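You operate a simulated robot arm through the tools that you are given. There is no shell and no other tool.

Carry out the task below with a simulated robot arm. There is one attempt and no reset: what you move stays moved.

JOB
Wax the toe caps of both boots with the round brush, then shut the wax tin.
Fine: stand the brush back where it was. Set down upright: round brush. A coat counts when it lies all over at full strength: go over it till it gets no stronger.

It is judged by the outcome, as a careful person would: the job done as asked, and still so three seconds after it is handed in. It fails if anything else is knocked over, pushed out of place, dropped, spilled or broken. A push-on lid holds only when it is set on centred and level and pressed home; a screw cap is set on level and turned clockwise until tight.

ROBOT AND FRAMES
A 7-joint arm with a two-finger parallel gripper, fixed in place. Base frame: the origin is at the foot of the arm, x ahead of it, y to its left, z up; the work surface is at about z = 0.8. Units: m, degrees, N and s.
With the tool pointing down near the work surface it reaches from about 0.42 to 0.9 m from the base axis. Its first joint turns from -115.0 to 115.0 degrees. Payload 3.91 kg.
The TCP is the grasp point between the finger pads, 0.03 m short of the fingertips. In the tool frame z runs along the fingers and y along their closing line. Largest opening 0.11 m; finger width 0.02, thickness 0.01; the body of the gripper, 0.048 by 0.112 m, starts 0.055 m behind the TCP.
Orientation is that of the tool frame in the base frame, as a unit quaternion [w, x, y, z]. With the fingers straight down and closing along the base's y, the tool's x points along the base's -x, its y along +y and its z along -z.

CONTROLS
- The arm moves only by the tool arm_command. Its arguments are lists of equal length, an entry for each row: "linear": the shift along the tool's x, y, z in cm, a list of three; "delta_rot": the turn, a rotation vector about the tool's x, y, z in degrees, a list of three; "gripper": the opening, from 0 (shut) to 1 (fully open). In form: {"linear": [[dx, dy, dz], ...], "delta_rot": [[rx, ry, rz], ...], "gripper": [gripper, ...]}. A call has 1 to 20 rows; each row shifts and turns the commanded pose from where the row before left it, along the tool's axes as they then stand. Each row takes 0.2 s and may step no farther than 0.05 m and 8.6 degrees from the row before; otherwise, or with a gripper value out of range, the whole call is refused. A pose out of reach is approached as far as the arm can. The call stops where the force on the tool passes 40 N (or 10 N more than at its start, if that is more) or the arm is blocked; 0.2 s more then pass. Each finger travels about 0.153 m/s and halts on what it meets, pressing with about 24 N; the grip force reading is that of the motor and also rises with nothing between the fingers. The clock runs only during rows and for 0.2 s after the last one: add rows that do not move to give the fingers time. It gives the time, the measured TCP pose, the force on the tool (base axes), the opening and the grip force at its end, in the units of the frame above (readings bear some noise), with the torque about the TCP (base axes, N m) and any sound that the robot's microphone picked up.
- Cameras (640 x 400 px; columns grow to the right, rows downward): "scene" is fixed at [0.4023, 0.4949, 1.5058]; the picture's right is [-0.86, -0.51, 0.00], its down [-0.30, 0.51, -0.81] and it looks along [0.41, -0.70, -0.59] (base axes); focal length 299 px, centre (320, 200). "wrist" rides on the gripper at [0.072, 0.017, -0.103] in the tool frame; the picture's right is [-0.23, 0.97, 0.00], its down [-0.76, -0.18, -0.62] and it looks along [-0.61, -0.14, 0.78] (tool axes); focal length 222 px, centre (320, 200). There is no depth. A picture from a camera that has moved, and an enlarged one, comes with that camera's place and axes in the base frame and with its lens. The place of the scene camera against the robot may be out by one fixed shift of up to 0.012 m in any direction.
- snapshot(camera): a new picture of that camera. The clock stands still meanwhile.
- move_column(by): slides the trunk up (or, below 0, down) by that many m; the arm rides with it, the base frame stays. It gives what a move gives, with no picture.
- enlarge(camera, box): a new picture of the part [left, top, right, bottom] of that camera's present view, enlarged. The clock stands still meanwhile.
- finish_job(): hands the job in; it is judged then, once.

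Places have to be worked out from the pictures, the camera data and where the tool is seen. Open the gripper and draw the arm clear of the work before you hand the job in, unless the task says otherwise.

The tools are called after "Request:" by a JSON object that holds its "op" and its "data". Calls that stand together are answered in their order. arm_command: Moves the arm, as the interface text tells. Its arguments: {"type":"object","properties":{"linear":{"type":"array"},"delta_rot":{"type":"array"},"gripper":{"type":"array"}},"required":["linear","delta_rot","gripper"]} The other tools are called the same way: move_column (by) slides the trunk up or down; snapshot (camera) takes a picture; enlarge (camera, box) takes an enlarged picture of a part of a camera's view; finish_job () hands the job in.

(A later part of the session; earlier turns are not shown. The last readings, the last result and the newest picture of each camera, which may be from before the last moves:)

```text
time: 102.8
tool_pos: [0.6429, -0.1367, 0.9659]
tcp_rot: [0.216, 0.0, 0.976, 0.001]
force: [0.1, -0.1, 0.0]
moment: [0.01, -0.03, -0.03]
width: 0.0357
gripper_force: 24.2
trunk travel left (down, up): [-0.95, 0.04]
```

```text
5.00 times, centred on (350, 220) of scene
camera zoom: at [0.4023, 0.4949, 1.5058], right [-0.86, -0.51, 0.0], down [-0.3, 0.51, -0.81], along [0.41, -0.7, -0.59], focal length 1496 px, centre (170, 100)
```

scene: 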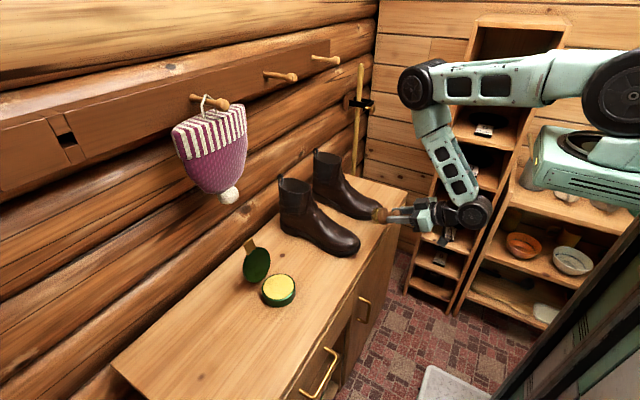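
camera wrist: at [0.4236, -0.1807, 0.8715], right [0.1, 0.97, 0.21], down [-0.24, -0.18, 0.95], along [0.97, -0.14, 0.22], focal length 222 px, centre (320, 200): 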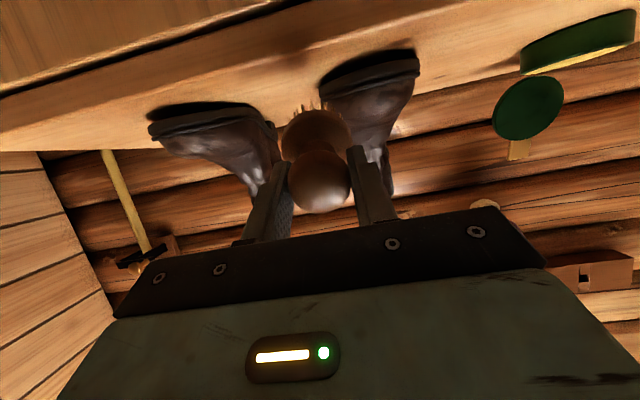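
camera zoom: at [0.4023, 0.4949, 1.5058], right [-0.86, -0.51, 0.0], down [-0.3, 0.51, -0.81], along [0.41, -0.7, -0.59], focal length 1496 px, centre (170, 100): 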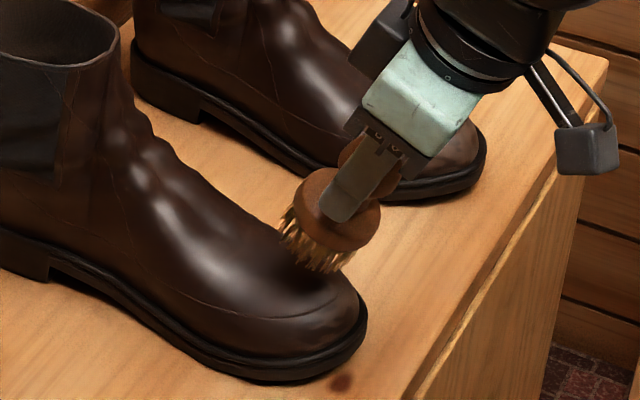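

Brush is just above the upper toe. I advance along the tool axis in steps to contact.

Request:
{"op": "arm_command", "data": {"linear": [[0, 0, 0.4], [0, 0, 0.3], [0, 0, 0.2], [0, 0, 0]], "delta_rot": [[0, 0, 0], [0, 0, 0], [0, 0, 0], [0, 0, 0]], "gripper": [0, 0, 0, 0]}}

Request:
{"op": "arm_command", "data": {"linear": [[0, 0, 0.2], [0, 0, 0.2], [0, 0, 0]], "delta_rot": [[0, 0, 0], [0, 0, 0], [0, 0, 0]], "gripper": [0, 0, 0]}}

Request:
{"op": "arm_command", "data": {"linear": [[0, 0, 0.2], [0, 0, 0.1], [0, 0, 0]], "delta_rot": [[0, 0, 0], [0, 0, 0], [0, 0, 0]], "gripper": [0, 0, 0]}}

```text
time: 103.8
tool_pos: [0.6459, -0.1357, 0.9549]
tcp_rot: [0.216, 0.0, 0.976, 0.001]
force: [-0.1, 0.1, -1.8]
moment: [0.0, 0.0, 0.02]
width: 0.0357
gripper_force: 24.4
trunk travel left (down, up): [-0.95, 0.04]
```

```text
time: 104.5
tool_pos: [0.6467, -0.1361, 0.9508]
tcp_rot: [0.216, 0.001, 0.976, 0.0]
force: [0.6, 0.1, -0.6]
moment: [0.0, 0.0, 0.02]
width: 0.0355
gripper_force: 23.8
trunk travel left (down, up): [-0.95, 0.04]
```

```text
time: 105.3
tool_pos: [0.6481, -0.1354, 0.9487]
tcp_rot: [0.217, 0.0, 0.976, 0.0]
force: [-0.8, 0.2, 0.1]
moment: [0.01, 0.0, 0.03]
width: 0.0357
gripper_force: 23.9
trunk travel left (down, up): [-0.95, 0.04]
```

Request:
{"op": "arm_command", "data": {"linear": [[0, 0, 0.2], [0, 0, 0.1], [0, 0, 0]], "delta_rot": [[0, 0, 0], [0, 0, 0], [0, 0, 0]], "gripper": [0, 0, 0]}}

Request:
{"op": "arm_command", "data": {"linear": [[0, 0, 0.15], [0, 0, 0]], "delta_rot": [[0, 0, 0], [0, 0, 0]], "gripper": [0, 0]}}

```text
time: 106.2
tool_pos: [0.6504, -0.1352, 0.9445]
tcp_rot: [0.217, 0.0, 0.976, 0.0]
force: [-0.2, -0.9, -1.6]
moment: [-0.02, 0.04, -0.01]
width: 0.0358
gripper_force: 23.9
trunk travel left (down, up): [-0.95, 0.04]
```

```text
time: 106.8
tool_pos: [0.6503, -0.1346, 0.9445]
tcp_rot: [0.217, 0.0, 0.976, 0.0]
force: [-0.2, -0.3, -0.5]
moment: [0.03, -0.01, 0.01]
width: 0.036
gripper_force: 23.8
trunk travel left (down, up): [-0.95, 0.04]
```

Request:
{"op": "arm_command", "data": {"linear": [[0, 0, 0.2], [0, 0, 0.1], [0, 0, 0]], "delta_rot": [[0, 0, 0], [0, 0, 0], [0, 0, 0]], "gripper": [0, 0, 0]}}

Request:
{"op": "enlarge", "data": {"camera": "scene", "box": [320, 190, 380, 250]}}

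```text
time: 107.5
tool_pos: [0.6505, -0.1345, 0.9413]
tcp_rot: [0.217, 0.001, 0.976, 0.0]
force: [-0.5, 0.2, -1.3]
moment: [0.0, 0.01, -0.01]
width: 0.0358
gripper_force: 23.9
trunk travel left (down, up): [-0.95, 0.04]
```

```text
6.67 times, centred on (350, 220) of scene
camera zoom: at [0.4023, 0.4949, 1.5058], right [-0.86, -0.51, 0.0], down [-0.3, 0.51, -0.81], along [0.41, -0.7, -0.59], focal length 1994 px, centre (120, 67)
```

zoom: 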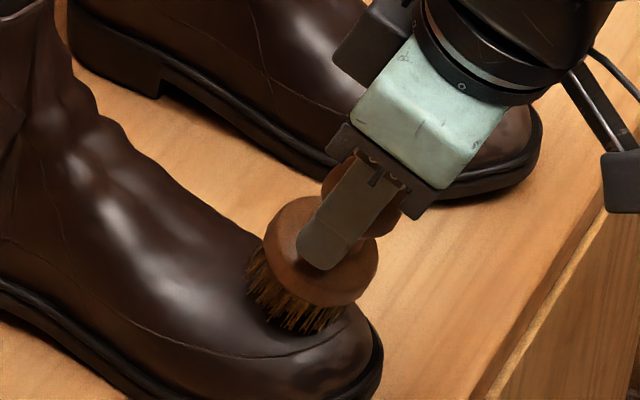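

Request:
{"op": "arm_command", "data": {"linear": [[0, 0, 0.15], [0, 0, 0.15], [0, 0, 0]], "delta_rot": [[0, 0, 0], [0, 0, 0], [0, 0, 0]], "gripper": [0, 0, 0]}}

Request:
{"op": "arm_command", "data": {"linear": [[0, 0, 0.15], [0, 0, 0]], "delta_rot": [[0, 0, 0], [0, 0, 0]], "gripper": [0, 0]}}

```text
time: 108.3
tool_pos: [0.6511, -0.1372, 0.9384]
tcp_rot: [0.217, 0.0, 0.976, 0.0]
force: [-0.9, 0.4, 1.8]
moment: [0.02, 0.07, 0.0]
width: 0.0357
gripper_force: 24.2
trunk travel left (down, up): [-0.95, 0.04]
```

```text
time: 109.0
tool_pos: [0.6513, -0.1358, 0.9381]
tcp_rot: [0.217, 0.0, 0.976, 0.0]
force: [-4.5, 0.1, 15.1]
moment: [-0.04, 0.12, -0.02]
width: 0.0357
gripper_force: 24.2
trunk travel left (down, up): [-0.95, 0.04]
```

Contact on the upper toe (~16 N). I ease a little and rub with several strokes in both directions, then lift off to inspect.

Request:
{"op": "arm_command", "data": {"linear": [[0, 0, -0.05], [0, 0.5, 0], [0, 0.5, 0], [0, -0.5, 0], [0, -0.5, 0], [0, -0.5, 0], [0, -0.5, 0], [0, 0.5, 0], [0, 0.5, 0], [0.5, 0, 0], [0.5, 0, 0], [-0.5, 0, 0], [-0.5, 0, 0], [0, 0, 0]], "delta_rot": [[0, 0, 0], [0, 0, 0], [0, 0, 0], [0, 0, 0], [0, 0, 0], [0, 0, 0], [0, 0, 0], [0, 0, 0], [0, 0, 0], [0, 0, 0], [0, 0, 0], [0, 0, 0], [0, 0, 0], [0, 0, 0]], "gripper": [0, 0, 0, 0, 0, 0, 0, 0, 0, 0, 0, 0, 0, 0]}}

Request:
{"op": "arm_command", "data": {"linear": [[0, 0, -2], [0, 0, -3], [0, 0, -3], [0, 0, 0]], "delta_rot": [[0, 0, 0], [0, 0, 0], [0, 0, 0], [0, 0, 0]], "gripper": [0, 0, 0, 0]}}

Request:
{"op": "enlarge", "data": {"camera": "scene", "box": [320, 205, 370, 265]}}

Request:
{"op": "snapshot", "data": {"camera": "wrist"}}

```text
time: 112.0
tool_pos: [0.6519, -0.1355, 0.9359]
tcp_rot: [0.215, -0.001, 0.977, 0.0]
force: [0.2, -0.1, -1.0]
moment: [0.05, 0.03, -0.01]
width: 0.0358
gripper_force: 23.5
trunk travel left (down, up): [-0.95, 0.04]
```

```text
time: 113.0
tool_pos: [0.6172, -0.1336, 1.0089]
tcp_rot: [0.216, 0.001, 0.976, -0.001]
force: [0.5, 0.2, -0.2]
moment: [0.0, 0.02, 0.01]
width: 0.036
gripper_force: 24.7
trunk travel left (down, up): [-0.95, 0.04]
```

```text
6.67 times, centred on (345, 235) of scene
camera zoom: at [0.4023, 0.4949, 1.5058], right [-0.86, -0.51, 0.0], down [-0.3, 0.51, -0.81], along [0.41, -0.7, -0.59], focal length 1994 px, centre (153, -33)
```

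zoom: 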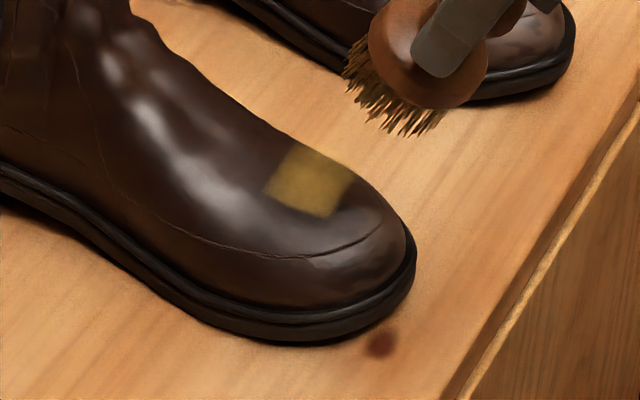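

```text
taken
camera wrist: at [0.5085, -0.1168, 1.071], right [0.21, 0.97, 0.1], down [0.43, -0.18, 0.89], along [0.88, -0.14, -0.45], focal length 222 px, centre (320, 200)
```

wrist: 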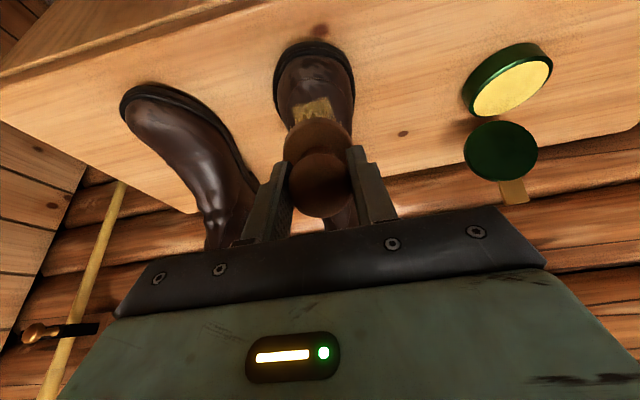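

A yellow wax patch now shows on the top of the toe — so the coat zone is the upper toe. I zoom in to see its extent.

Request:
{"op": "enlarge", "data": {"camera": "wrist", "box": [260, 30, 370, 130]}}

Request:
{"op": "enlarge", "data": {"camera": "scene", "box": [330, 215, 365, 250]}}

```text
4.00 times, centred on (315, 80) of wrist
camera zoom: at [0.5085, -0.1168, 1.071], right [0.21, 0.97, 0.1], down [0.43, -0.18, 0.89], along [0.88, -0.14, -0.45], focal length 888 px, centre (340, 680)
```

zoom: 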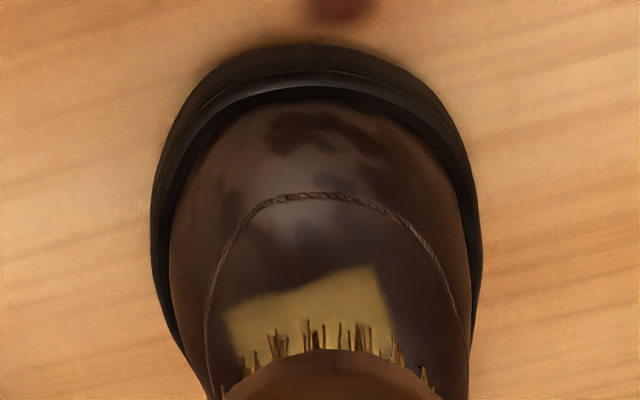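

```text
11.43 times, centred on (348, 232) of scene
camera zoom: at [0.4023, 0.4949, 1.5058], right [-0.86, -0.51, 0.0], down [-0.3, 0.51, -0.81], along [0.41, -0.7, -0.59], focal length 3419 px, centre (6, -171)
```

zoom: 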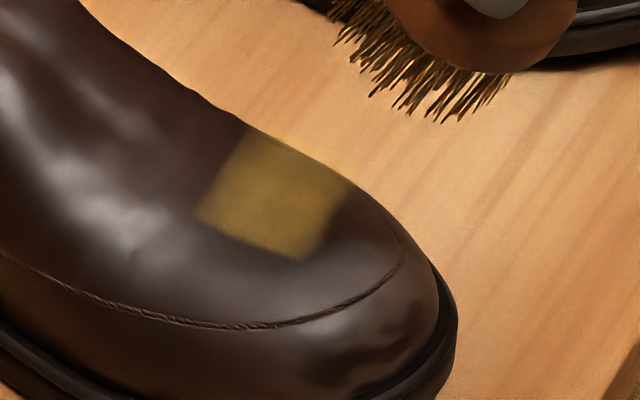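

The coat zone is a small rectangle (~35×42 mm) on top of the toe, centre ≈(0.693, −0.142). I set α≈18° to match its slope and come in above its centre for more strokes.

Request:
{"op": "arm_command", "data": {"linear": [[0, 0, 0], [-1.7, -0.42, 2.86], [-1.7, -0.42, 2.4], [0, 0, 0]], "delta_rot": [[0, 7, 0], [0, 0, 0], [0, 0, 0], [0, 0, 0]], "gripper": [0, 0, 0, 0]}}

Request:
{"op": "arm_command", "data": {"linear": [[0, 0, 0.6], [0, 0, 0.5], [0, 0, 0.3], [0, 0, 0]], "delta_rot": [[0, 0, 0], [0, 0, 0], [0, 0, 0], [0, 0, 0]], "gripper": [0, 0, 0, 0]}}

```text
time: 114.0
tool_pos: [0.6674, -0.1448, 0.9701]
tcp_rot: [0.157, 0.0, 0.988, 0.0]
force: [-0.3, 0.5, -0.6]
moment: [0.02, -0.03, 0.02]
width: 0.0358
gripper_force: 23.4
trunk travel left (down, up): [-0.95, 0.04]
```

```text
time: 115.0
tool_pos: [0.6719, -0.1449, 0.9559]
tcp_rot: [0.156, 0.0, 0.988, 0.0]
force: [0.3, 0.1, 0.0]
moment: [0.01, 0.0, 0.02]
width: 0.0358
gripper_force: 24.4
trunk travel left (down, up): [-0.95, 0.04]
```

Request:
{"op": "arm_command", "data": {"linear": [[0, 0, 0.3], [0, 0, 0.2], [0, 0, 0.2], [0, 0, 0]], "delta_rot": [[0, 0, 0], [0, 0, 0], [0, 0, 0], [0, 0, 0]], "gripper": [0, 0, 0, 0]}}

Request:
{"op": "arm_command", "data": {"linear": [[0, 0, 0.15], [0, 0, 0.15], [0, 0, 0]], "delta_rot": [[0, 0, 0], [0, 0, 0], [0, 0, 0]], "gripper": [0, 0, 0]}}

```text
time: 116.0
tool_pos: [0.6733, -0.1438, 0.9492]
tcp_rot: [0.156, 0.0, 0.988, 0.0]
force: [-0.4, 0.1, -0.1]
moment: [-0.01, 0.04, -0.03]
width: 0.0359
gripper_force: 23.4
trunk travel left (down, up): [-0.95, 0.04]
```

```text
time: 116.8
tool_pos: [0.674, -0.1438, 0.949]
tcp_rot: [0.157, 0.0, 0.988, 0.0]
force: [-0.3, -0.5, -0.7]
moment: [-0.01, 0.01, -0.01]
width: 0.0358
gripper_force: 24.2
trunk travel left (down, up): [-0.95, 0.04]
```

Request:
{"op": "arm_command", "data": {"linear": [[0, 0, 0.2], [0, 0, 0.1], [0, 0, 0]], "delta_rot": [[0, 0, 0], [0, 0, 0], [0, 0, 0]], "gripper": [0, 0, 0]}}

Request:
{"op": "arm_command", "data": {"linear": [[0, 0, 0.15], [0, 0, 0]], "delta_rot": [[0, 0, 0], [0, 0, 0]], "gripper": [0, 0]}}

```text
time: 117.5
tool_pos: [0.6761, -0.1441, 0.9441]
tcp_rot: [0.156, 0.001, 0.988, -0.001]
force: [-0.4, 0.2, -0.9]
moment: [-0.01, 0.03, 0.01]
width: 0.0359
gripper_force: 23.7
trunk travel left (down, up): [-0.95, 0.04]
```

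```text
time: 118.2
tool_pos: [0.676, -0.1438, 0.9432]
tcp_rot: [0.156, 0.0, 0.988, 0.0]
force: [0.1, 0.4, -0.1]
moment: [-0.01, 0.03, 0.0]
width: 0.0361
gripper_force: 24.4
trunk travel left (down, up): [-0.95, 0.04]
```

Request:
{"op": "arm_command", "data": {"linear": [[0, 0, 0.15], [0, 0, 0.15], [0, 0, 0]], "delta_rot": [[0, 0, 0], [0, 0, 0], [0, 0, 0]], "gripper": [0, 0, 0]}}

Request:
{"op": "enlarge", "data": {"camera": "scene", "box": [315, 190, 375, 250]}}

```text
time: 119.0
tool_pos: [0.6768, -0.1442, 0.9417]
tcp_rot: [0.157, 0.0, 0.988, 0.0]
force: [0.5, -0.3, -1.4]
moment: [0.02, -0.01, -0.01]
width: 0.036
gripper_force: 24.1
trunk travel left (down, up): [-0.95, 0.04]
```

```text
6.67 times, centred on (345, 220) of scene
camera zoom: at [0.4023, 0.4949, 1.5058], right [-0.86, -0.51, 0.0], down [-0.3, 0.51, -0.81], along [0.41, -0.7, -0.59], focal length 1994 px, centre (153, 67)
```

zoom: 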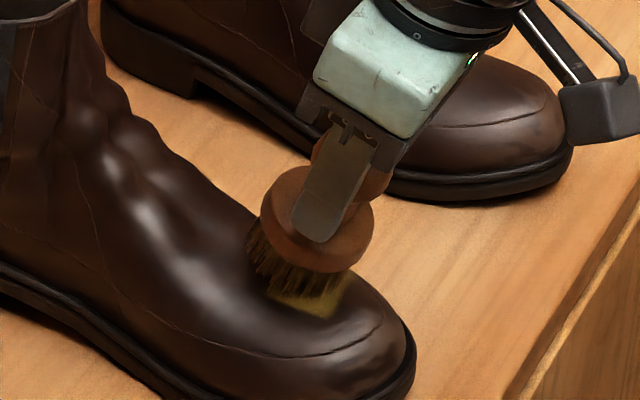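

Request:
{"op": "arm_command", "data": {"linear": [[0, 0, 0.12], [0, 0, 0.12], [0, 0, 0]], "delta_rot": [[0, 0, 0], [0, 0, 0], [0, 0, 0]], "gripper": [0, 0, 0]}}

Request:
{"op": "arm_command", "data": {"linear": [[0, 0, 0.1], [0, 0, 0.1], [0, 0, 0]], "delta_rot": [[0, 0, 0], [0, 0, 0], [0, 0, 0]], "gripper": [0, 0, 0]}}

```text
time: 119.8
tool_pos: [0.6782, -0.1438, 0.9399]
tcp_rot: [0.157, 0.0, 0.988, 0.0]
force: [0.0, -0.1, -0.5]
moment: [0.0, -0.01, 0.03]
width: 0.0358
gripper_force: 24.4
trunk travel left (down, up): [-0.95, 0.04]
```

```text
time: 120.5
tool_pos: [0.678, -0.1434, 0.9375]
tcp_rot: [0.157, -0.001, 0.988, 0.0]
force: [-2.6, -1.1, 12.7]
moment: [-0.02, 0.16, -0.01]
width: 0.0359
gripper_force: 24.0
trunk travel left (down, up): [-0.95, 0.04]
```

Contact moments show the front rim of the brush touches first — the toe top is flatter than 18°. I lift 1 cm, reduce the tilt to ~6° and recentre over the zone.

Request:
{"op": "arm_command", "data": {"linear": [[0, 0, -1.0], [0, 0, 0], [0, 0, 0], [-1.1, 0.1, 0], [0, 0, 0]], "delta_rot": [[0, 0, 0], [0, 6, 0], [0, 6, 0], [0, 0, 0], [0, 0, 0]], "gripper": [0, 0, 0, 0, 0]}}

Request:
{"op": "arm_command", "data": {"linear": [[0, 0, 0.3], [0, 0, 0.2], [0, 0, 0.1], [0, 0, 0]], "delta_rot": [[0, 0, 0], [0, 0, 0], [0, 0, 0], [0, 0, 0]], "gripper": [0, 0, 0, 0]}}

```text
time: 121.8
tool_pos: [0.6866, -0.1431, 0.9468]
tcp_rot: [0.052, 0.0, 0.999, -0.001]
force: [0.1, -0.5, -0.7]
moment: [0.01, -0.03, -0.03]
width: 0.0359
gripper_force: 23.8
trunk travel left (down, up): [-0.95, 0.04]
```

```text
time: 122.8
tool_pos: [0.6877, -0.1437, 0.9404]
tcp_rot: [0.052, 0.0, 0.999, 0.0]
force: [0.5, 0.2, -1.1]
moment: [0.01, -0.03, -0.01]
width: 0.0359
gripper_force: 24.2
trunk travel left (down, up): [-0.95, 0.04]
```

Request:
{"op": "arm_command", "data": {"linear": [[0, 0, 0.15], [0, 0, 0.1], [0, 0, 0]], "delta_rot": [[0, 0, 0], [0, 0, 0], [0, 0, 0]], "gripper": [0, 0, 0]}}

Request:
{"op": "arm_command", "data": {"linear": [[0, 0, 0.1], [0, 0, 0.1], [0, 0, 0]], "delta_rot": [[0, 0, 0], [0, 0, 0], [0, 0, 0]], "gripper": [0, 0, 0]}}

```text
time: 123.5
tool_pos: [0.6867, -0.1429, 0.9386]
tcp_rot: [0.052, 0.0, 0.999, 0.0]
force: [0.0, 0.5, -0.4]
moment: [0.01, 0.01, -0.05]
width: 0.0359
gripper_force: 23.6
trunk travel left (down, up): [-0.95, 0.04]
```

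```text
time: 124.3
tool_pos: [0.6873, -0.1423, 0.9374]
tcp_rot: [0.054, -0.001, 0.999, 0.0]
force: [-0.3, -0.5, 21.4]
moment: [0.12, 0.24, -0.01]
width: 0.0359
gripper_force: 24.1
trunk travel left (down, up): [-0.95, 0.04]
```

Contact 21 N with the force again acting toward the brush's front rim. I check whether the brush has tilted in the grip.

Request:
{"op": "enlarge", "data": {"camera": "wrist", "box": [240, 60, 400, 230]}}

Request:
{"op": "enlarge", "data": {"camera": "scene", "box": [315, 185, 375, 245]}}

```text
2.35 times, centred on (320, 145) of wrist
camera zoom: at [0.6048, -0.1246, 1.0325], right [0.23, 0.97, 0.02], down [0.69, -0.18, 0.7], along [0.69, -0.14, -0.71], focal length 523 px, centre (320, 329)
```

zoom: 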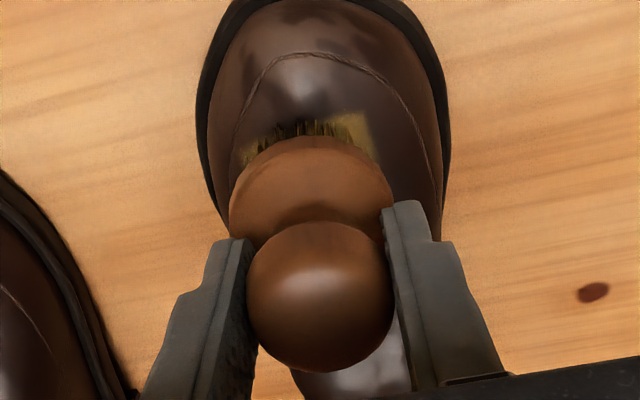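

```text
6.67 times, centred on (345, 215) of scene
camera zoom: at [0.4023, 0.4949, 1.5058], right [-0.86, -0.51, 0.0], down [-0.3, 0.51, -0.81], along [0.41, -0.7, -0.59], focal length 1994 px, centre (153, 100)
```

zoom: 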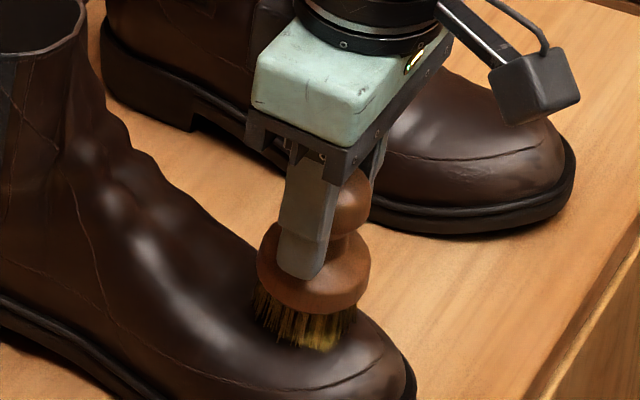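

The brush has pitched ~3° in the grip and sits slightly behind the zone. I ease off 1 mm and run strokes side to side while moving forward over the zone in lanes.

Request:
{"op": "arm_command", "data": {"linear": [[0, 0, -0.1], [0, 0.5, 0], [0, 0.5, 0], [0, -0.5, 0], [0, -0.5, 0], [0, -0.5, 0], [0, -0.5, 0], [0.5, 0, 0], [0, 0.5, 0], [0, 0.5, 0], [0, 0.5, 0], [0, 0.5, 0], [0.5, 0, 0], [0, -0.5, 0], [0, -0.5, 0], [0, -0.5, 0], [0, -0.5, 0], [0, 0.5, 0], [0, 0.5, 0], [0, 0, 0]], "delta_rot": [[0, 0, 0], [0, 0, 0], [0, 0, 0], [0, 0, 0], [0, 0, 0], [0, 0, 0], [0, 0, 0], [0, 0, 0], [0, 0, 0], [0, 0, 0], [0, 0, 0], [0, 0, 0], [0, 0, 0], [0, 0, 0], [0, 0, 0], [0, 0, 0], [0, 0, 0], [0, 0, 0], [0, 0, 0], [0, 0, 0]], "gripper": [0, 0, 0, 0, 0, 0, 0, 0, 0, 0, 0, 0, 0, 0, 0, 0, 0, 0, 0, 0]}}

Request:
{"op": "enlarge", "data": {"camera": "scene", "box": [315, 185, 375, 245]}}

```text
time: 128.6
tool_pos: [0.6771, -0.1435, 0.9366]
tcp_rot: [0.053, 0.0, 0.999, -0.001]
force: [-0.8, -8.6, 14.0]
moment: [-0.58, 0.12, 0.06]
width: 0.0359
gripper_force: 23.7
trunk travel left (down, up): [-0.95, 0.04]
```

```text
6.67 times, centred on (345, 215) of scene
camera zoom: at [0.4023, 0.4949, 1.5058], right [-0.86, -0.51, 0.0], down [-0.3, 0.51, -0.81], along [0.41, -0.7, -0.59], focal length 1994 px, centre (153, 100)
```

zoom: 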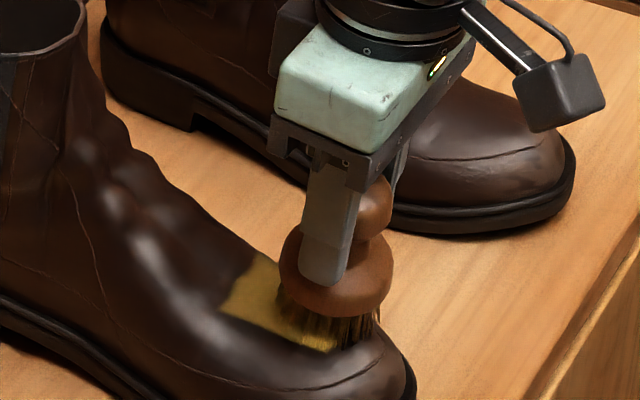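

The coat is clearly stronger. I lift off and inspect the whole patch.

Request:
{"op": "arm_command", "data": {"linear": [[0, 0, -2], [0, 0, -3], [3, 0, -3], [3, 0, 0], [0, 0, 0]], "delta_rot": [[0, 0, 0], [0, 0, 0], [0, 0, 0], [0, 0, 0], [0, 0, 0]], "gripper": [0, 0, 0, 0, 0]}}

Request:
{"op": "enlarge", "data": {"camera": "scene", "box": [325, 210, 370, 255]}}

Request:
{"op": "snapshot", "data": {"camera": "wrist"}}

```text
time: 129.8
tool_pos: [0.6076, -0.1421, 1.0095]
tcp_rot: [0.053, 0.0, 0.999, 0.0]
force: [0.4, -0.1, -1.1]
moment: [0.0, 0.03, -0.01]
width: 0.0357
gripper_force: 23.7
trunk travel left (down, up): [-0.95, 0.04]
```

```text
8.89 times, centred on (348, 232) of scene
camera zoom: at [0.4023, 0.4949, 1.5058], right [-0.86, -0.51, 0.0], down [-0.3, 0.51, -0.81], along [0.41, -0.7, -0.59], focal length 2659 px, centre (76, -89)
```

zoom: 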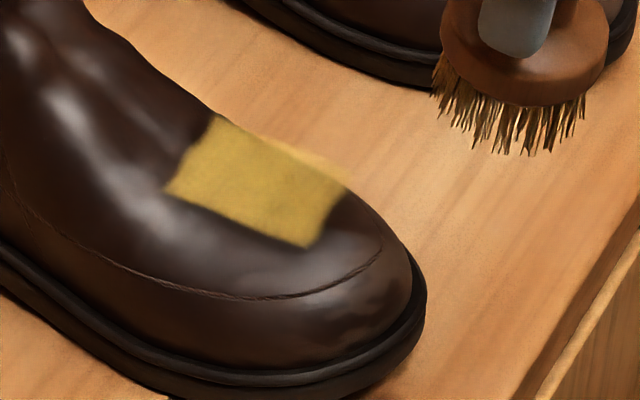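

```text
taken
camera wrist: at [0.5255, -0.1249, 1.1057], right [0.23, 0.97, 0.02], down [0.69, -0.18, 0.7], along [0.69, -0.14, -0.71], focal length 222 px, centre (320, 200)
```

wrist: 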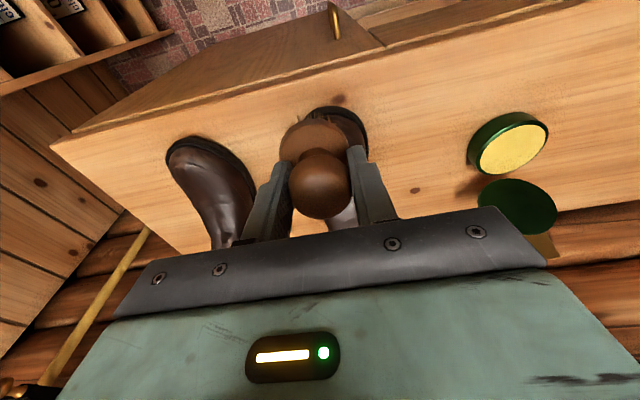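

The patch is now vivid and larger. I shift sideways so the wrist camera sees it from above unobstructed.

Request:
{"op": "arm_command", "data": {"linear": [[0, 4, 0], [0, 4, 0], [0, 0, 0]], "delta_rot": [[0, 0, 0], [0, 0, 0], [0, 0, 0]], "gripper": [0, 0, 0]}}

Request:
{"op": "snapshot", "data": {"camera": "wrist"}}

Request:
{"op": "enlarge", "data": {"camera": "wrist", "box": [190, 80, 310, 200]}}

```text
time: 130.6
tool_pos: [0.6085, -0.0619, 1.0106]
tcp_rot: [0.052, 0.0, 0.999, 0.0]
force: [-0.3, 0.4, -0.7]
moment: [0.01, 0.03, -0.02]
width: 0.0357
gripper_force: 23.7
trunk travel left (down, up): [-0.95, 0.04]
```

```text
taken
camera wrist: at [0.5265, -0.0444, 1.106], right [0.23, 0.97, 0.02], down [0.69, -0.18, 0.7], along [0.69, -0.14, -0.71], focal length 222 px, centre (320, 200)
```

wrist: 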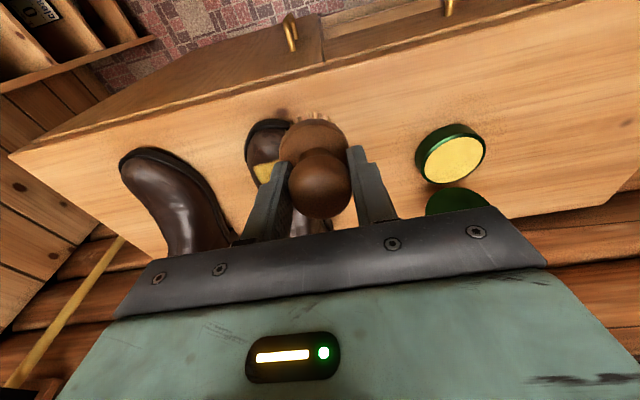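

```text
3.33 times, centred on (250, 140) of wrist
camera zoom: at [0.5265, -0.0444, 1.106], right [0.23, 0.97, 0.02], down [0.69, -0.18, 0.7], along [0.69, -0.14, -0.71], focal length 740 px, centre (553, 400)
```

zoom: 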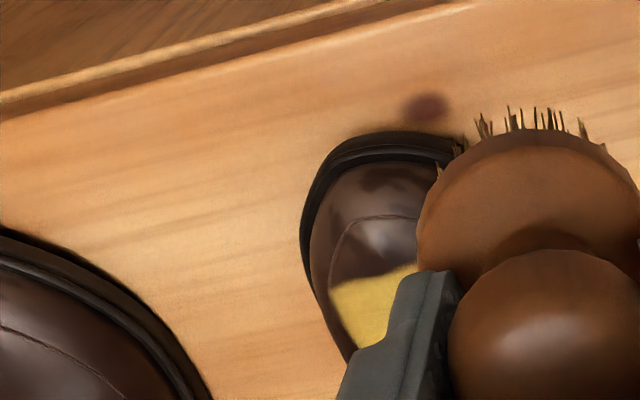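

Request:
{"op": "arm_command", "data": {"linear": [[-1, 4, 0], [-1, 4, 0], [0, 0, 0]], "delta_rot": [[0, 0, 0], [0, 0, 0], [0, 0, 0]], "gripper": [0, 0, 0]}}

Request:
{"op": "snapshot", "data": {"camera": "wrist"}}

Request:
{"op": "enlarge", "data": {"camera": "wrist", "box": [150, 80, 270, 200]}}

```text
time: 131.3
tool_pos: [0.6304, 0.0185, 1.0141]
tcp_rot: [0.053, 0.0, 0.999, 0.0]
force: [0.4, 0.0, -0.6]
moment: [0.0, 0.01, -0.02]
width: 0.0357
gripper_force: 24.2
trunk travel left (down, up): [-0.95, 0.04]
```

```text
taken
camera wrist: at [0.5484, 0.0358, 1.1099], right [0.23, 0.97, 0.02], down [0.69, -0.18, 0.7], along [0.69, -0.14, -0.71], focal length 222 px, centre (320, 200)
```

wrist: 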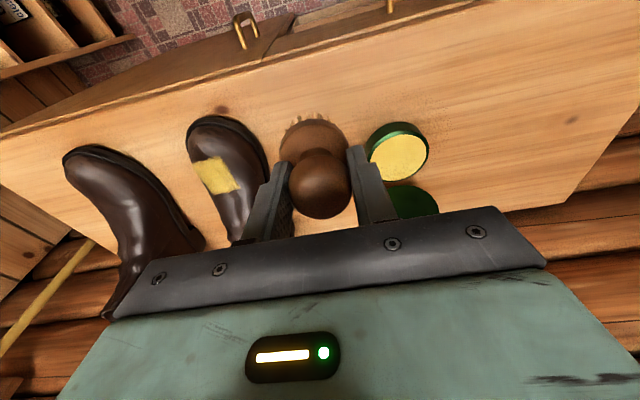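

```text
3.33 times, centred on (210, 140) of wrist
camera zoom: at [0.5484, 0.0358, 1.1099], right [0.23, 0.97, 0.02], down [0.69, -0.18, 0.7], along [0.69, -0.14, -0.71], focal length 740 px, centre (687, 400)
```

zoom: 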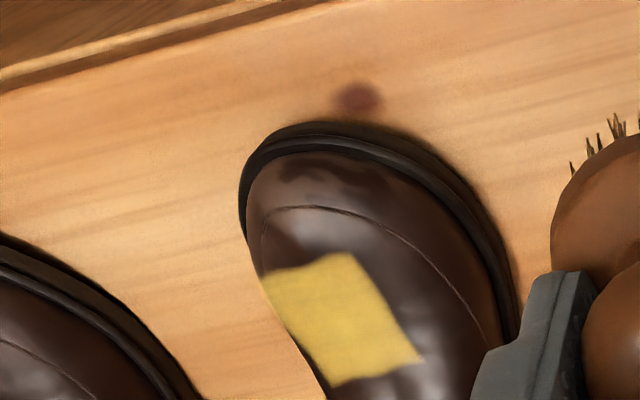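

From above the coat covers x≈0.68–0.735, y≈−0.165…−0.122 with straight edges, but the back edge may just be where I stopped. I go further back (brush centre x≈0.725) to see if the zone continues.

Request:
{"op": "arm_command", "data": {"linear": [[-1.72, -3.22, 0.2], [-1.72, -3.22, 0.2], [-1.72, -3.22, 0.2], [-1.72, -3.22, 0.2], [-1.72, -3.22, 0.2], [0, 0, 2], [0, 0, 0]], "delta_rot": [[0, 0, 0], [0, 0, 0], [0, 0, 0], [0, 0, 0], [0, 0, 0], [0, 0, 0], [0, 0, 0]], "gripper": [0, 0, 0, 0, 0, 0, 0]}}

Request:
{"op": "enlarge", "data": {"camera": "scene", "box": [310, 185, 370, 245]}}

Request:
{"op": "enlarge", "data": {"camera": "wrist", "box": [240, 60, 400, 230]}}

```text
time: 132.9
tool_pos: [0.7172, -0.1439, 0.9904]
tcp_rot: [0.052, -0.001, 0.999, 0.0]
force: [0.7, 0.7, -0.6]
moment: [0.03, 0.01, 0.0]
width: 0.0358
gripper_force: 24.1
trunk travel left (down, up): [-0.95, 0.04]
```

```text
6.67 times, centred on (340, 215) of scene
camera zoom: at [0.4023, 0.4949, 1.5058], right [-0.86, -0.51, 0.0], down [-0.3, 0.51, -0.81], along [0.41, -0.7, -0.59], focal length 1994 px, centre (187, 100)
```

zoom: 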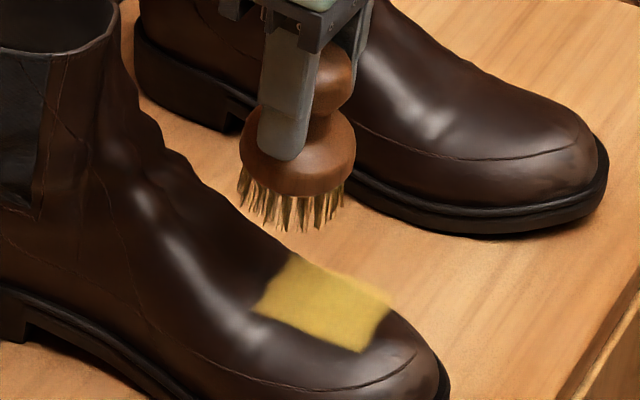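

```text
2.35 times, centred on (320, 145) of wrist
camera zoom: at [0.635, -0.127, 1.0864], right [0.23, 0.97, 0.02], down [0.69, -0.18, 0.7], along [0.69, -0.14, -0.71], focal length 523 px, centre (320, 329)
```

zoom: 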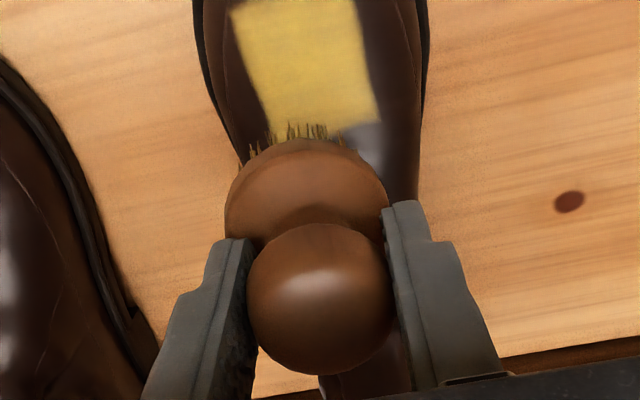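

The patch is a clean uniform rectangle. I now descend just behind its back edge to test whether the zone continues.

Request:
{"op": "arm_command", "data": {"linear": [[0, 0, 1.0], [0, 0, 0.5], [0, 0, 0.3], [0, 0, 0]], "delta_rot": [[0, 0, 0], [0, 0, 0], [0, 0, 0], [0, 0, 0]], "gripper": [0, 0, 0, 0]}}

Request:
{"op": "arm_command", "data": {"linear": [[0, 0, 0.2], [0, 0, 0.2], [0, 0, 0]], "delta_rot": [[0, 0, 0], [0, 0, 0], [0, 0, 0]], "gripper": [0, 0, 0]}}

Request:
{"op": "arm_command", "data": {"linear": [[0, 0, 0.2], [0, 0, 0.15], [0, 0, 0]], "delta_rot": [[0, 0, 0], [0, 0, 0], [0, 0, 0]], "gripper": [0, 0, 0]}}

```text
time: 133.9
tool_pos: [0.7209, -0.1438, 0.9724]
tcp_rot: [0.052, 0.0, 0.999, 0.0]
force: [0.5, -0.4, -0.1]
moment: [-0.02, -0.01, -0.02]
width: 0.0357
gripper_force: 24.0
trunk travel left (down, up): [-0.95, 0.04]
```

```text
time: 134.8
tool_pos: [0.7208, -0.1427, 0.9686]
tcp_rot: [0.052, 0.0, 0.999, 0.0]
force: [0.2, 0.2, 0.4]
moment: [-0.01, 0.0, 0.0]
width: 0.0356
gripper_force: 23.7
trunk travel left (down, up): [-0.95, 0.04]
```

```text
time: 135.6
tool_pos: [0.7199, -0.1437, 0.9672]
tcp_rot: [0.053, 0.0, 0.999, 0.0]
force: [-0.1, -0.1, -0.3]
moment: [-0.02, -0.02, 0.03]
width: 0.0359
gripper_force: 24.1
trunk travel left (down, up): [-0.95, 0.04]
```

Request:
{"op": "arm_command", "data": {"linear": [[0, 0, 0.2], [0, 0, 0.2], [0, 0, 0]], "delta_rot": [[0, 0, 0], [0, 0, 0], [0, 0, 0]], "gripper": [0, 0, 0]}}

Request:
{"op": "arm_command", "data": {"linear": [[0, 0, 0.2], [0, 0, 0.2], [0, 0, 0]], "delta_rot": [[0, 0, 0], [0, 0, 0], [0, 0, 0]], "gripper": [0, 0, 0]}}

Request:
{"op": "arm_command", "data": {"linear": [[0, 0, 0.2], [0, 0, 0.2], [0, 0, 0]], "delta_rot": [[0, 0, 0], [0, 0, 0], [0, 0, 0]], "gripper": [0, 0, 0]}}

```text
time: 136.3
tool_pos: [0.7202, -0.1435, 0.9616]
tcp_rot: [0.053, -0.001, 0.999, 0.0]
force: [-4.6, -0.9, 11.3]
moment: [0.05, -0.13, 0.0]
width: 0.0358
gripper_force: 23.9
trunk travel left (down, up): [-0.95, 0.04]
```

```text
time: 137.2
tool_pos: [0.7205, -0.1441, 0.9594]
tcp_rot: [0.053, 0.001, 0.999, 0.0]
force: [-13.0, -6.6, 31.7]
moment: [-0.3, -0.32, -0.21]
width: 0.0359
gripper_force: 23.4
trunk travel left (down, up): [-0.95, 0.04]
```

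```text
time: 137.6
tool_pos: [0.7205, -0.1463, 0.9595]
tcp_rot: [0.052, 0.001, 0.999, -0.001]
force: [-13.8, -3.9, 26.4]
moment: [-0.17, -0.01, -0.1]
width: 0.0358
gripper_force: 23.3
trunk travel left (down, up): [-0.95, 0.04]
stopped in row 2: the force on the tool passed its limit at 47 N (the readings are from after the stop); the commanded pose is now the measured one
```

I overshot to a hard contact (47 N). I ease off immediately and check the brush in the grip.

Request:
{"op": "arm_command", "data": {"linear": [[0, 0, -0.3], [0, 0, 0]], "delta_rot": [[0, 0, 0], [0, 0, 0]], "gripper": [0, 0]}}

Request:
{"op": "enlarge", "data": {"camera": "wrist", "box": [240, 60, 400, 230]}}

Request:
{"op": "enlarge", "data": {"camera": "scene", "box": [310, 185, 370, 245]}}

```text
time: 138.2
tool_pos: [0.721, -0.1423, 0.9604]
tcp_rot: [0.053, 0.0, 0.999, 0.0]
force: [-1.0, -0.3, 0.1]
moment: [0.01, -0.06, 0.02]
width: 0.0356
gripper_force: 23.7
trunk travel left (down, up): [-0.95, 0.04]
```

```text
2.35 times, centred on (320, 145) of wrist
camera zoom: at [0.6389, -0.1254, 1.0548], right [0.23, 0.97, 0.02], down [0.69, -0.18, 0.7], along [0.69, -0.14, -0.71], focal length 523 px, centre (320, 329)
```

zoom: 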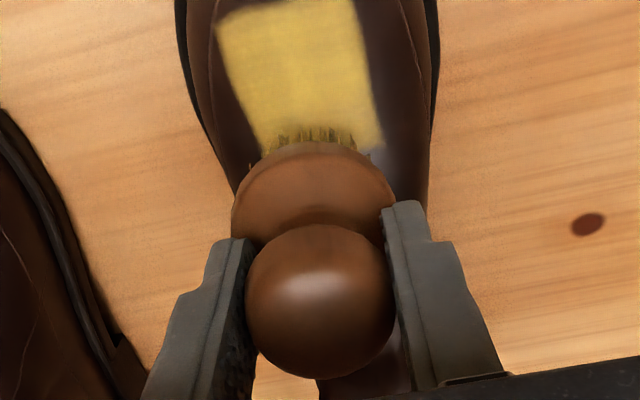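

```text
6.67 times, centred on (340, 215) of scene
camera zoom: at [0.4023, 0.4949, 1.5058], right [-0.86, -0.51, 0.0], down [-0.3, 0.51, -0.81], along [0.41, -0.7, -0.59], focal length 1994 px, centre (187, 100)
```

zoom: 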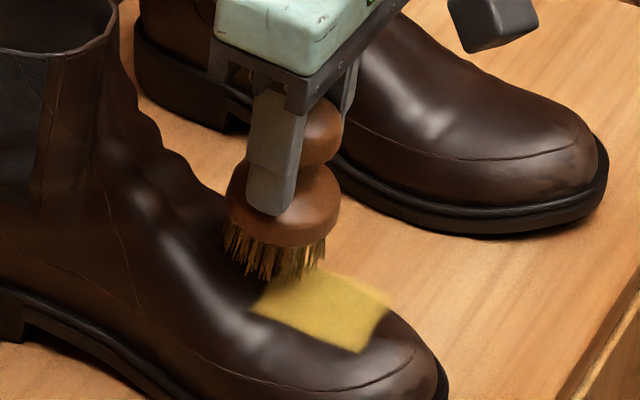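

Brush still well held. I lift and look at whether the area behind got coated.

Request:
{"op": "arm_command", "data": {"linear": [[0, 0, -2.5], [2.0, 4, -2.5], [2.0, 4, 0], [2.0, 4, 0], [2, 4, 0], [0, 0, 0]], "delta_rot": [[0, 0, 0], [0, 0, 0], [0, 0, 0], [0, 0, 0], [0, 0, 0], [0, 0, 0]], "gripper": [0, 0, 0, 0, 0, 0]}}

Request:
{"op": "snapshot", "data": {"camera": "wrist"}}

Request:
{"op": "enlarge", "data": {"camera": "scene", "box": [310, 200, 370, 260]}}

```text
refused: row 2 steps farther than a row can; nothing moved
```

```text
taken
camera wrist: at [0.6389, -0.1254, 1.0548], right [0.23, 0.97, 0.02], down [0.69, -0.18, 0.7], along [0.69, -0.14, -0.71], focal length 222 px, centre (320, 200)
```

wrist: 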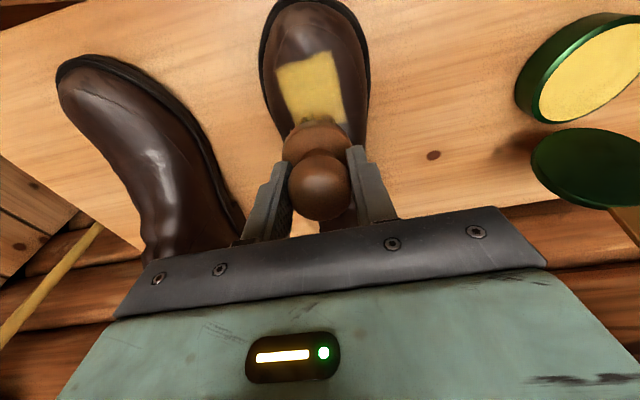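

```text
6.67 times, centred on (340, 230) of scene
camera zoom: at [0.4023, 0.4949, 1.5058], right [-0.86, -0.51, 0.0], down [-0.3, 0.51, -0.81], along [0.41, -0.7, -0.59], focal length 1994 px, centre (187, 0)
```

zoom: 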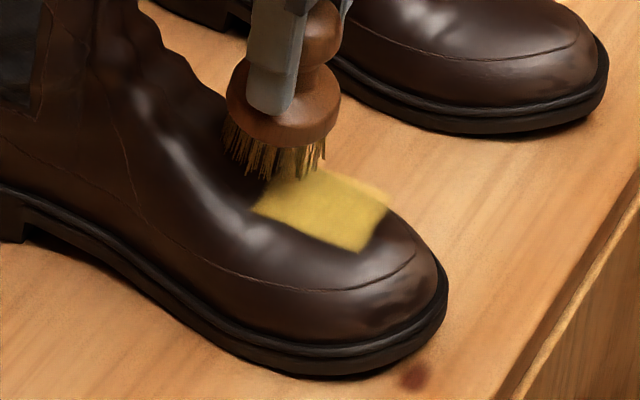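

Request:
{"op": "arm_command", "data": {"linear": [[0, 0, -2.5], [0, 0, -2.5], [2.0, 4, 0], [2.0, 4, 0], [2, 4, 0], [2, 4, 0], [0, 0, 0]], "delta_rot": [[0, 0, 0], [0, 0, 0], [0, 0, 0], [0, 0, 0], [0, 0, 0], [0, 0, 0], [0, 0, 0]], "gripper": [0, 0, 0, 0, 0, 0, 0]}}

Request:
{"op": "enlarge", "data": {"camera": "wrist", "box": [130, 60, 280, 200]}}

Request:
{"op": "enlarge", "data": {"camera": "scene", "box": [325, 210, 370, 255]}}

```text
time: 139.8
tool_pos: [0.6384, 0.0133, 1.0007]
tcp_rot: [0.052, 0.001, 0.999, 0.0]
force: [-0.2, -0.4, -1.0]
moment: [0.02, 0.01, -0.01]
width: 0.0358
gripper_force: 24.4
trunk travel left (down, up): [-0.95, 0.04]
```

```text
2.86 times, centred on (205, 130) of wrist
camera zoom: at [0.556, 0.0323, 1.0977], right [0.23, 0.97, 0.02], down [0.69, -0.18, 0.7], along [0.68, -0.14, -0.71], focal length 635 px, centre (649, 400)
```

zoom: 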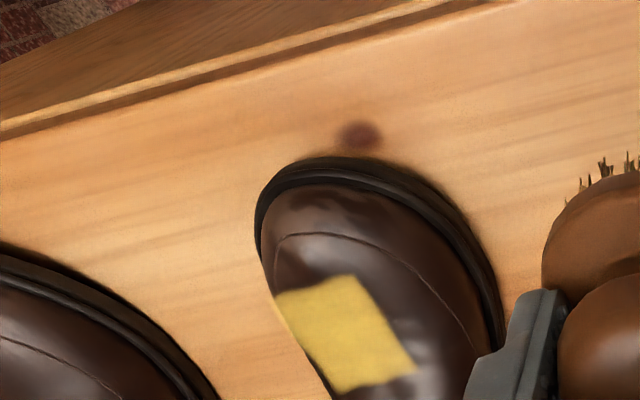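

```text
8.89 times, centred on (348, 232) of scene
camera zoom: at [0.4023, 0.4949, 1.5058], right [-0.86, -0.51, 0.0], down [-0.3, 0.51, -0.81], along [0.41, -0.7, -0.59], focal length 2659 px, centre (76, -89)
```

zoom: 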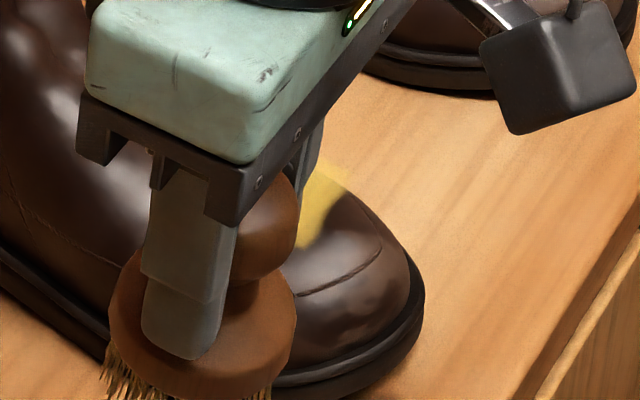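

The area behind didn't take wax, so the zone is exactly this rectangle (x 0.68–0.735, y −0.165…−0.122). I reload the brush: straighten the tool and move over the tin.

Request:
{"op": "arm_command", "data": {"linear": [[-2.95, 2.5, 0], [-2.95, 2.5, 0], [-2.95, 2.5, 0], [-2.95, 2.5, 0], [0, 0, 0], [0, 0, 2.5], [0, 0, 2.5], [0, 0, 2.0], [0, 0, 0]], "delta_rot": [[0, 0, 0], [0, 0, 0], [0, 0, 0], [0, 0, 0], [0, 6, 0], [0, 0, 0], [0, 0, 0], [0, 0, 0], [0, 0, 0]], "gripper": [0, 0, 0, 0, 0, 0, 0, 0, 0]}}

Request:
{"op": "enlarge", "data": {"camera": "scene", "box": [235, 225, 325, 315]}}

Request:
{"op": "enlarge", "data": {"camera": "scene", "box": [325, 210, 370, 255]}}

```text
time: 141.8
tool_pos: [0.7559, 0.1155, 0.9435]
tcp_rot: [-0.001, 0.001, 1.0, -0.002]
force: [1.1, 0.6, -0.2]
moment: [0.0, 0.0, 0.0]
width: 0.0356
gripper_force: 23.6
trunk travel left (down, up): [-0.95, 0.04]
```

```text
4.44 times, centred on (280, 270) of scene
camera zoom: at [0.4023, 0.4949, 1.5058], right [-0.86, -0.51, 0.0], down [-0.3, 0.51, -0.81], along [0.41, -0.7, -0.59], focal length 1330 px, centre (498, -111)
```

zoom: 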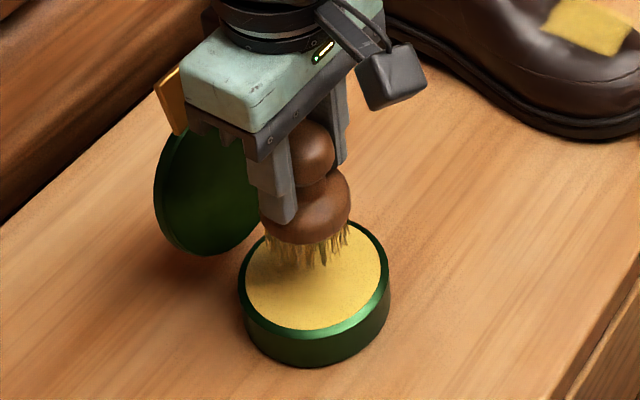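

```text
8.89 times, centred on (348, 232) of scene
camera zoom: at [0.4023, 0.4949, 1.5058], right [-0.86, -0.51, 0.0], down [-0.3, 0.51, -0.81], along [0.41, -0.7, -0.59], focal length 2659 px, centre (76, -89)
```

zoom: 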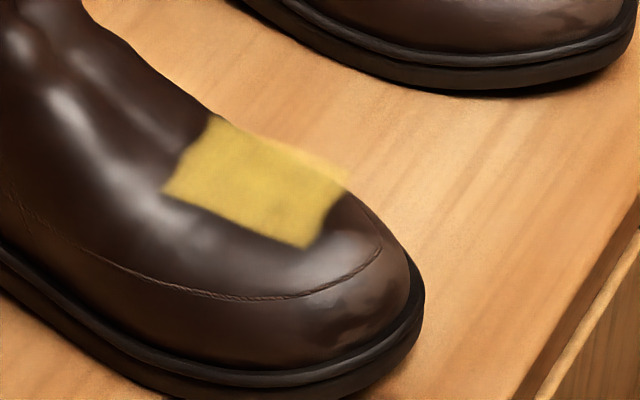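

Coat on boot 1 looks uniform. I lower the brush into the wax carefully, one step at a time.

Request:
{"op": "arm_command", "data": {"linear": [[0, 0, 1.2], [0, 0, 0.8], [0, 0, 0.4], [0, 0, 0]], "delta_rot": [[0, 0, 0], [0, 0, 0], [0, 0, 0], [0, 0, 0]], "gripper": [0, 0, 0, 0]}}

```text
time: 142.8
tool_pos: [0.7551, 0.1159, 0.9191]
tcp_rot: [-0.001, 0.001, 1.0, 0.0]
force: [-0.3, 0.1, 0.4]
moment: [-0.03, -0.03, 0.01]
width: 0.0356
gripper_force: 24.1
trunk travel left (down, up): [-0.95, 0.04]
```

Request:
{"op": "arm_command", "data": {"linear": [[0, 0, 0.2], [0, 0, 0.15], [0, 0, 0]], "delta_rot": [[0, 0, 0], [0, 0, 0], [0, 0, 0]], "gripper": [0, 0, 0]}}

```text
time: 143.6
tool_pos: [0.7545, 0.1155, 0.9153]
tcp_rot: [-0.002, 0.001, 1.0, -0.001]
force: [-0.8, 1.0, -0.2]
moment: [0.02, -0.02, 0.01]
width: 0.0356
gripper_force: 24.5
trunk travel left (down, up): [-0.95, 0.04]
```

Request:
{"op": "arm_command", "data": {"linear": [[0, 0, 0.15], [0, 0, 0.1], [0, 0, 0]], "delta_rot": [[0, 0, 0], [0, 0, 0], [0, 0, 0]], "gripper": [0, 0, 0]}}

```text
time: 144.4
tool_pos: [0.754, 0.1158, 0.9116]
tcp_rot: [-0.001, 0.001, 1.0, -0.001]
force: [-0.7, 0.0, -0.5]
moment: [-0.02, -0.01, 0.0]
width: 0.0358
gripper_force: 23.9
trunk travel left (down, up): [-0.95, 0.04]
```

Request:
{"op": "arm_command", "data": {"linear": [[0, 0, 0.15], [0, 0, 0.1], [0, 0, 0]], "delta_rot": [[0, 0, 0], [0, 0, 0], [0, 0, 0]], "gripper": [0, 0, 0]}}

```text
time: 145.2
tool_pos: [0.7536, 0.1159, 0.9111]
tcp_rot: [0.0, 0.001, 1.0, -0.001]
force: [-2.7, -1.9, 11.6]
moment: [0.06, 0.39, 0.05]
width: 0.0356
gripper_force: 23.7
trunk travel left (down, up): [-0.95, 0.04]
```

In contact at 12 N. A short twist in the wax, then lift.

Request:
{"op": "arm_command", "data": {"linear": [[0, 0, 0], [0, 0, 0], [0, 0, 0], [0, 0, 0], [0, 0, 0], [0, 0, 0], [0, 0, 0], [0, 0, -1], [0, 0, -2.5], [0, 0, -2.5], [0, 0, -2.5], [0, 0, 0]], "delta_rot": [[0, 0, 6], [0, 0, 6], [0, 0, -6], [0, 0, -6], [0, 0, -6], [0, 0, 6], [0, 0, 0], [0, 0, 0], [0, 0, 0], [0, 0, 0], [0, 0, 0], [0, 0, 0]], "gripper": [0, 0, 0, 0, 0, 0, 0, 0, 0, 0, 0, 0]}}

Request:
{"op": "enlarge", "data": {"camera": "scene", "box": [235, 215, 325, 315]}}

Request:
{"op": "enlarge", "data": {"camera": "wrist", "box": [240, 50, 400, 230]}}

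```text
time: 147.8
tool_pos: [0.7547, 0.1146, 0.9955]
tcp_rot: [-0.001, 0.001, 1.0, -0.001]
force: [-0.8, -0.1, -0.6]
moment: [0.02, -0.01, -0.01]
width: 0.0353
gripper_force: 23.7
trunk travel left (down, up): [-0.95, 0.04]
```

```text
4.00 times, centred on (280, 265) of scene
camera zoom: at [0.4023, 0.4949, 1.5058], right [-0.86, -0.51, 0.0], down [-0.3, 0.51, -0.81], along [0.41, -0.7, -0.59], focal length 1197 px, centre (480, -60)
```

zoom: 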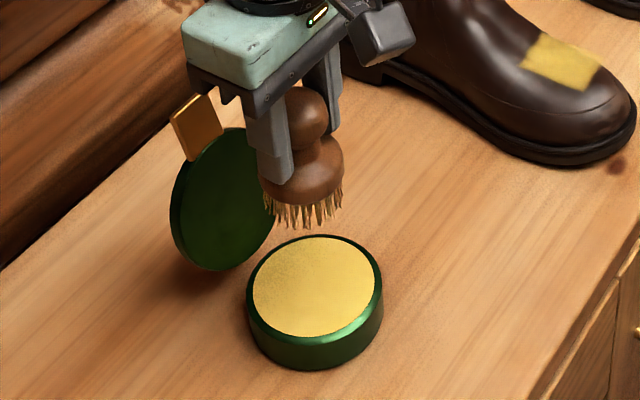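

```text
2.22 times, centred on (320, 140) of wrist
camera zoom: at [0.6822, 0.1329, 1.0995], right [0.23, 0.97, 0.0], down [0.76, -0.18, 0.62], along [0.61, -0.14, -0.78], focal length 494 px, centre (320, 333)
```

zoom: 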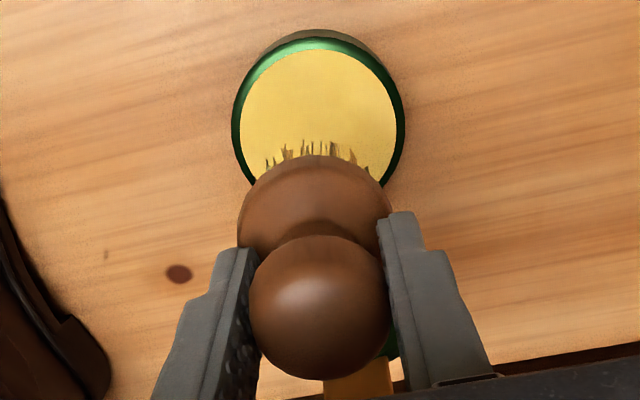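

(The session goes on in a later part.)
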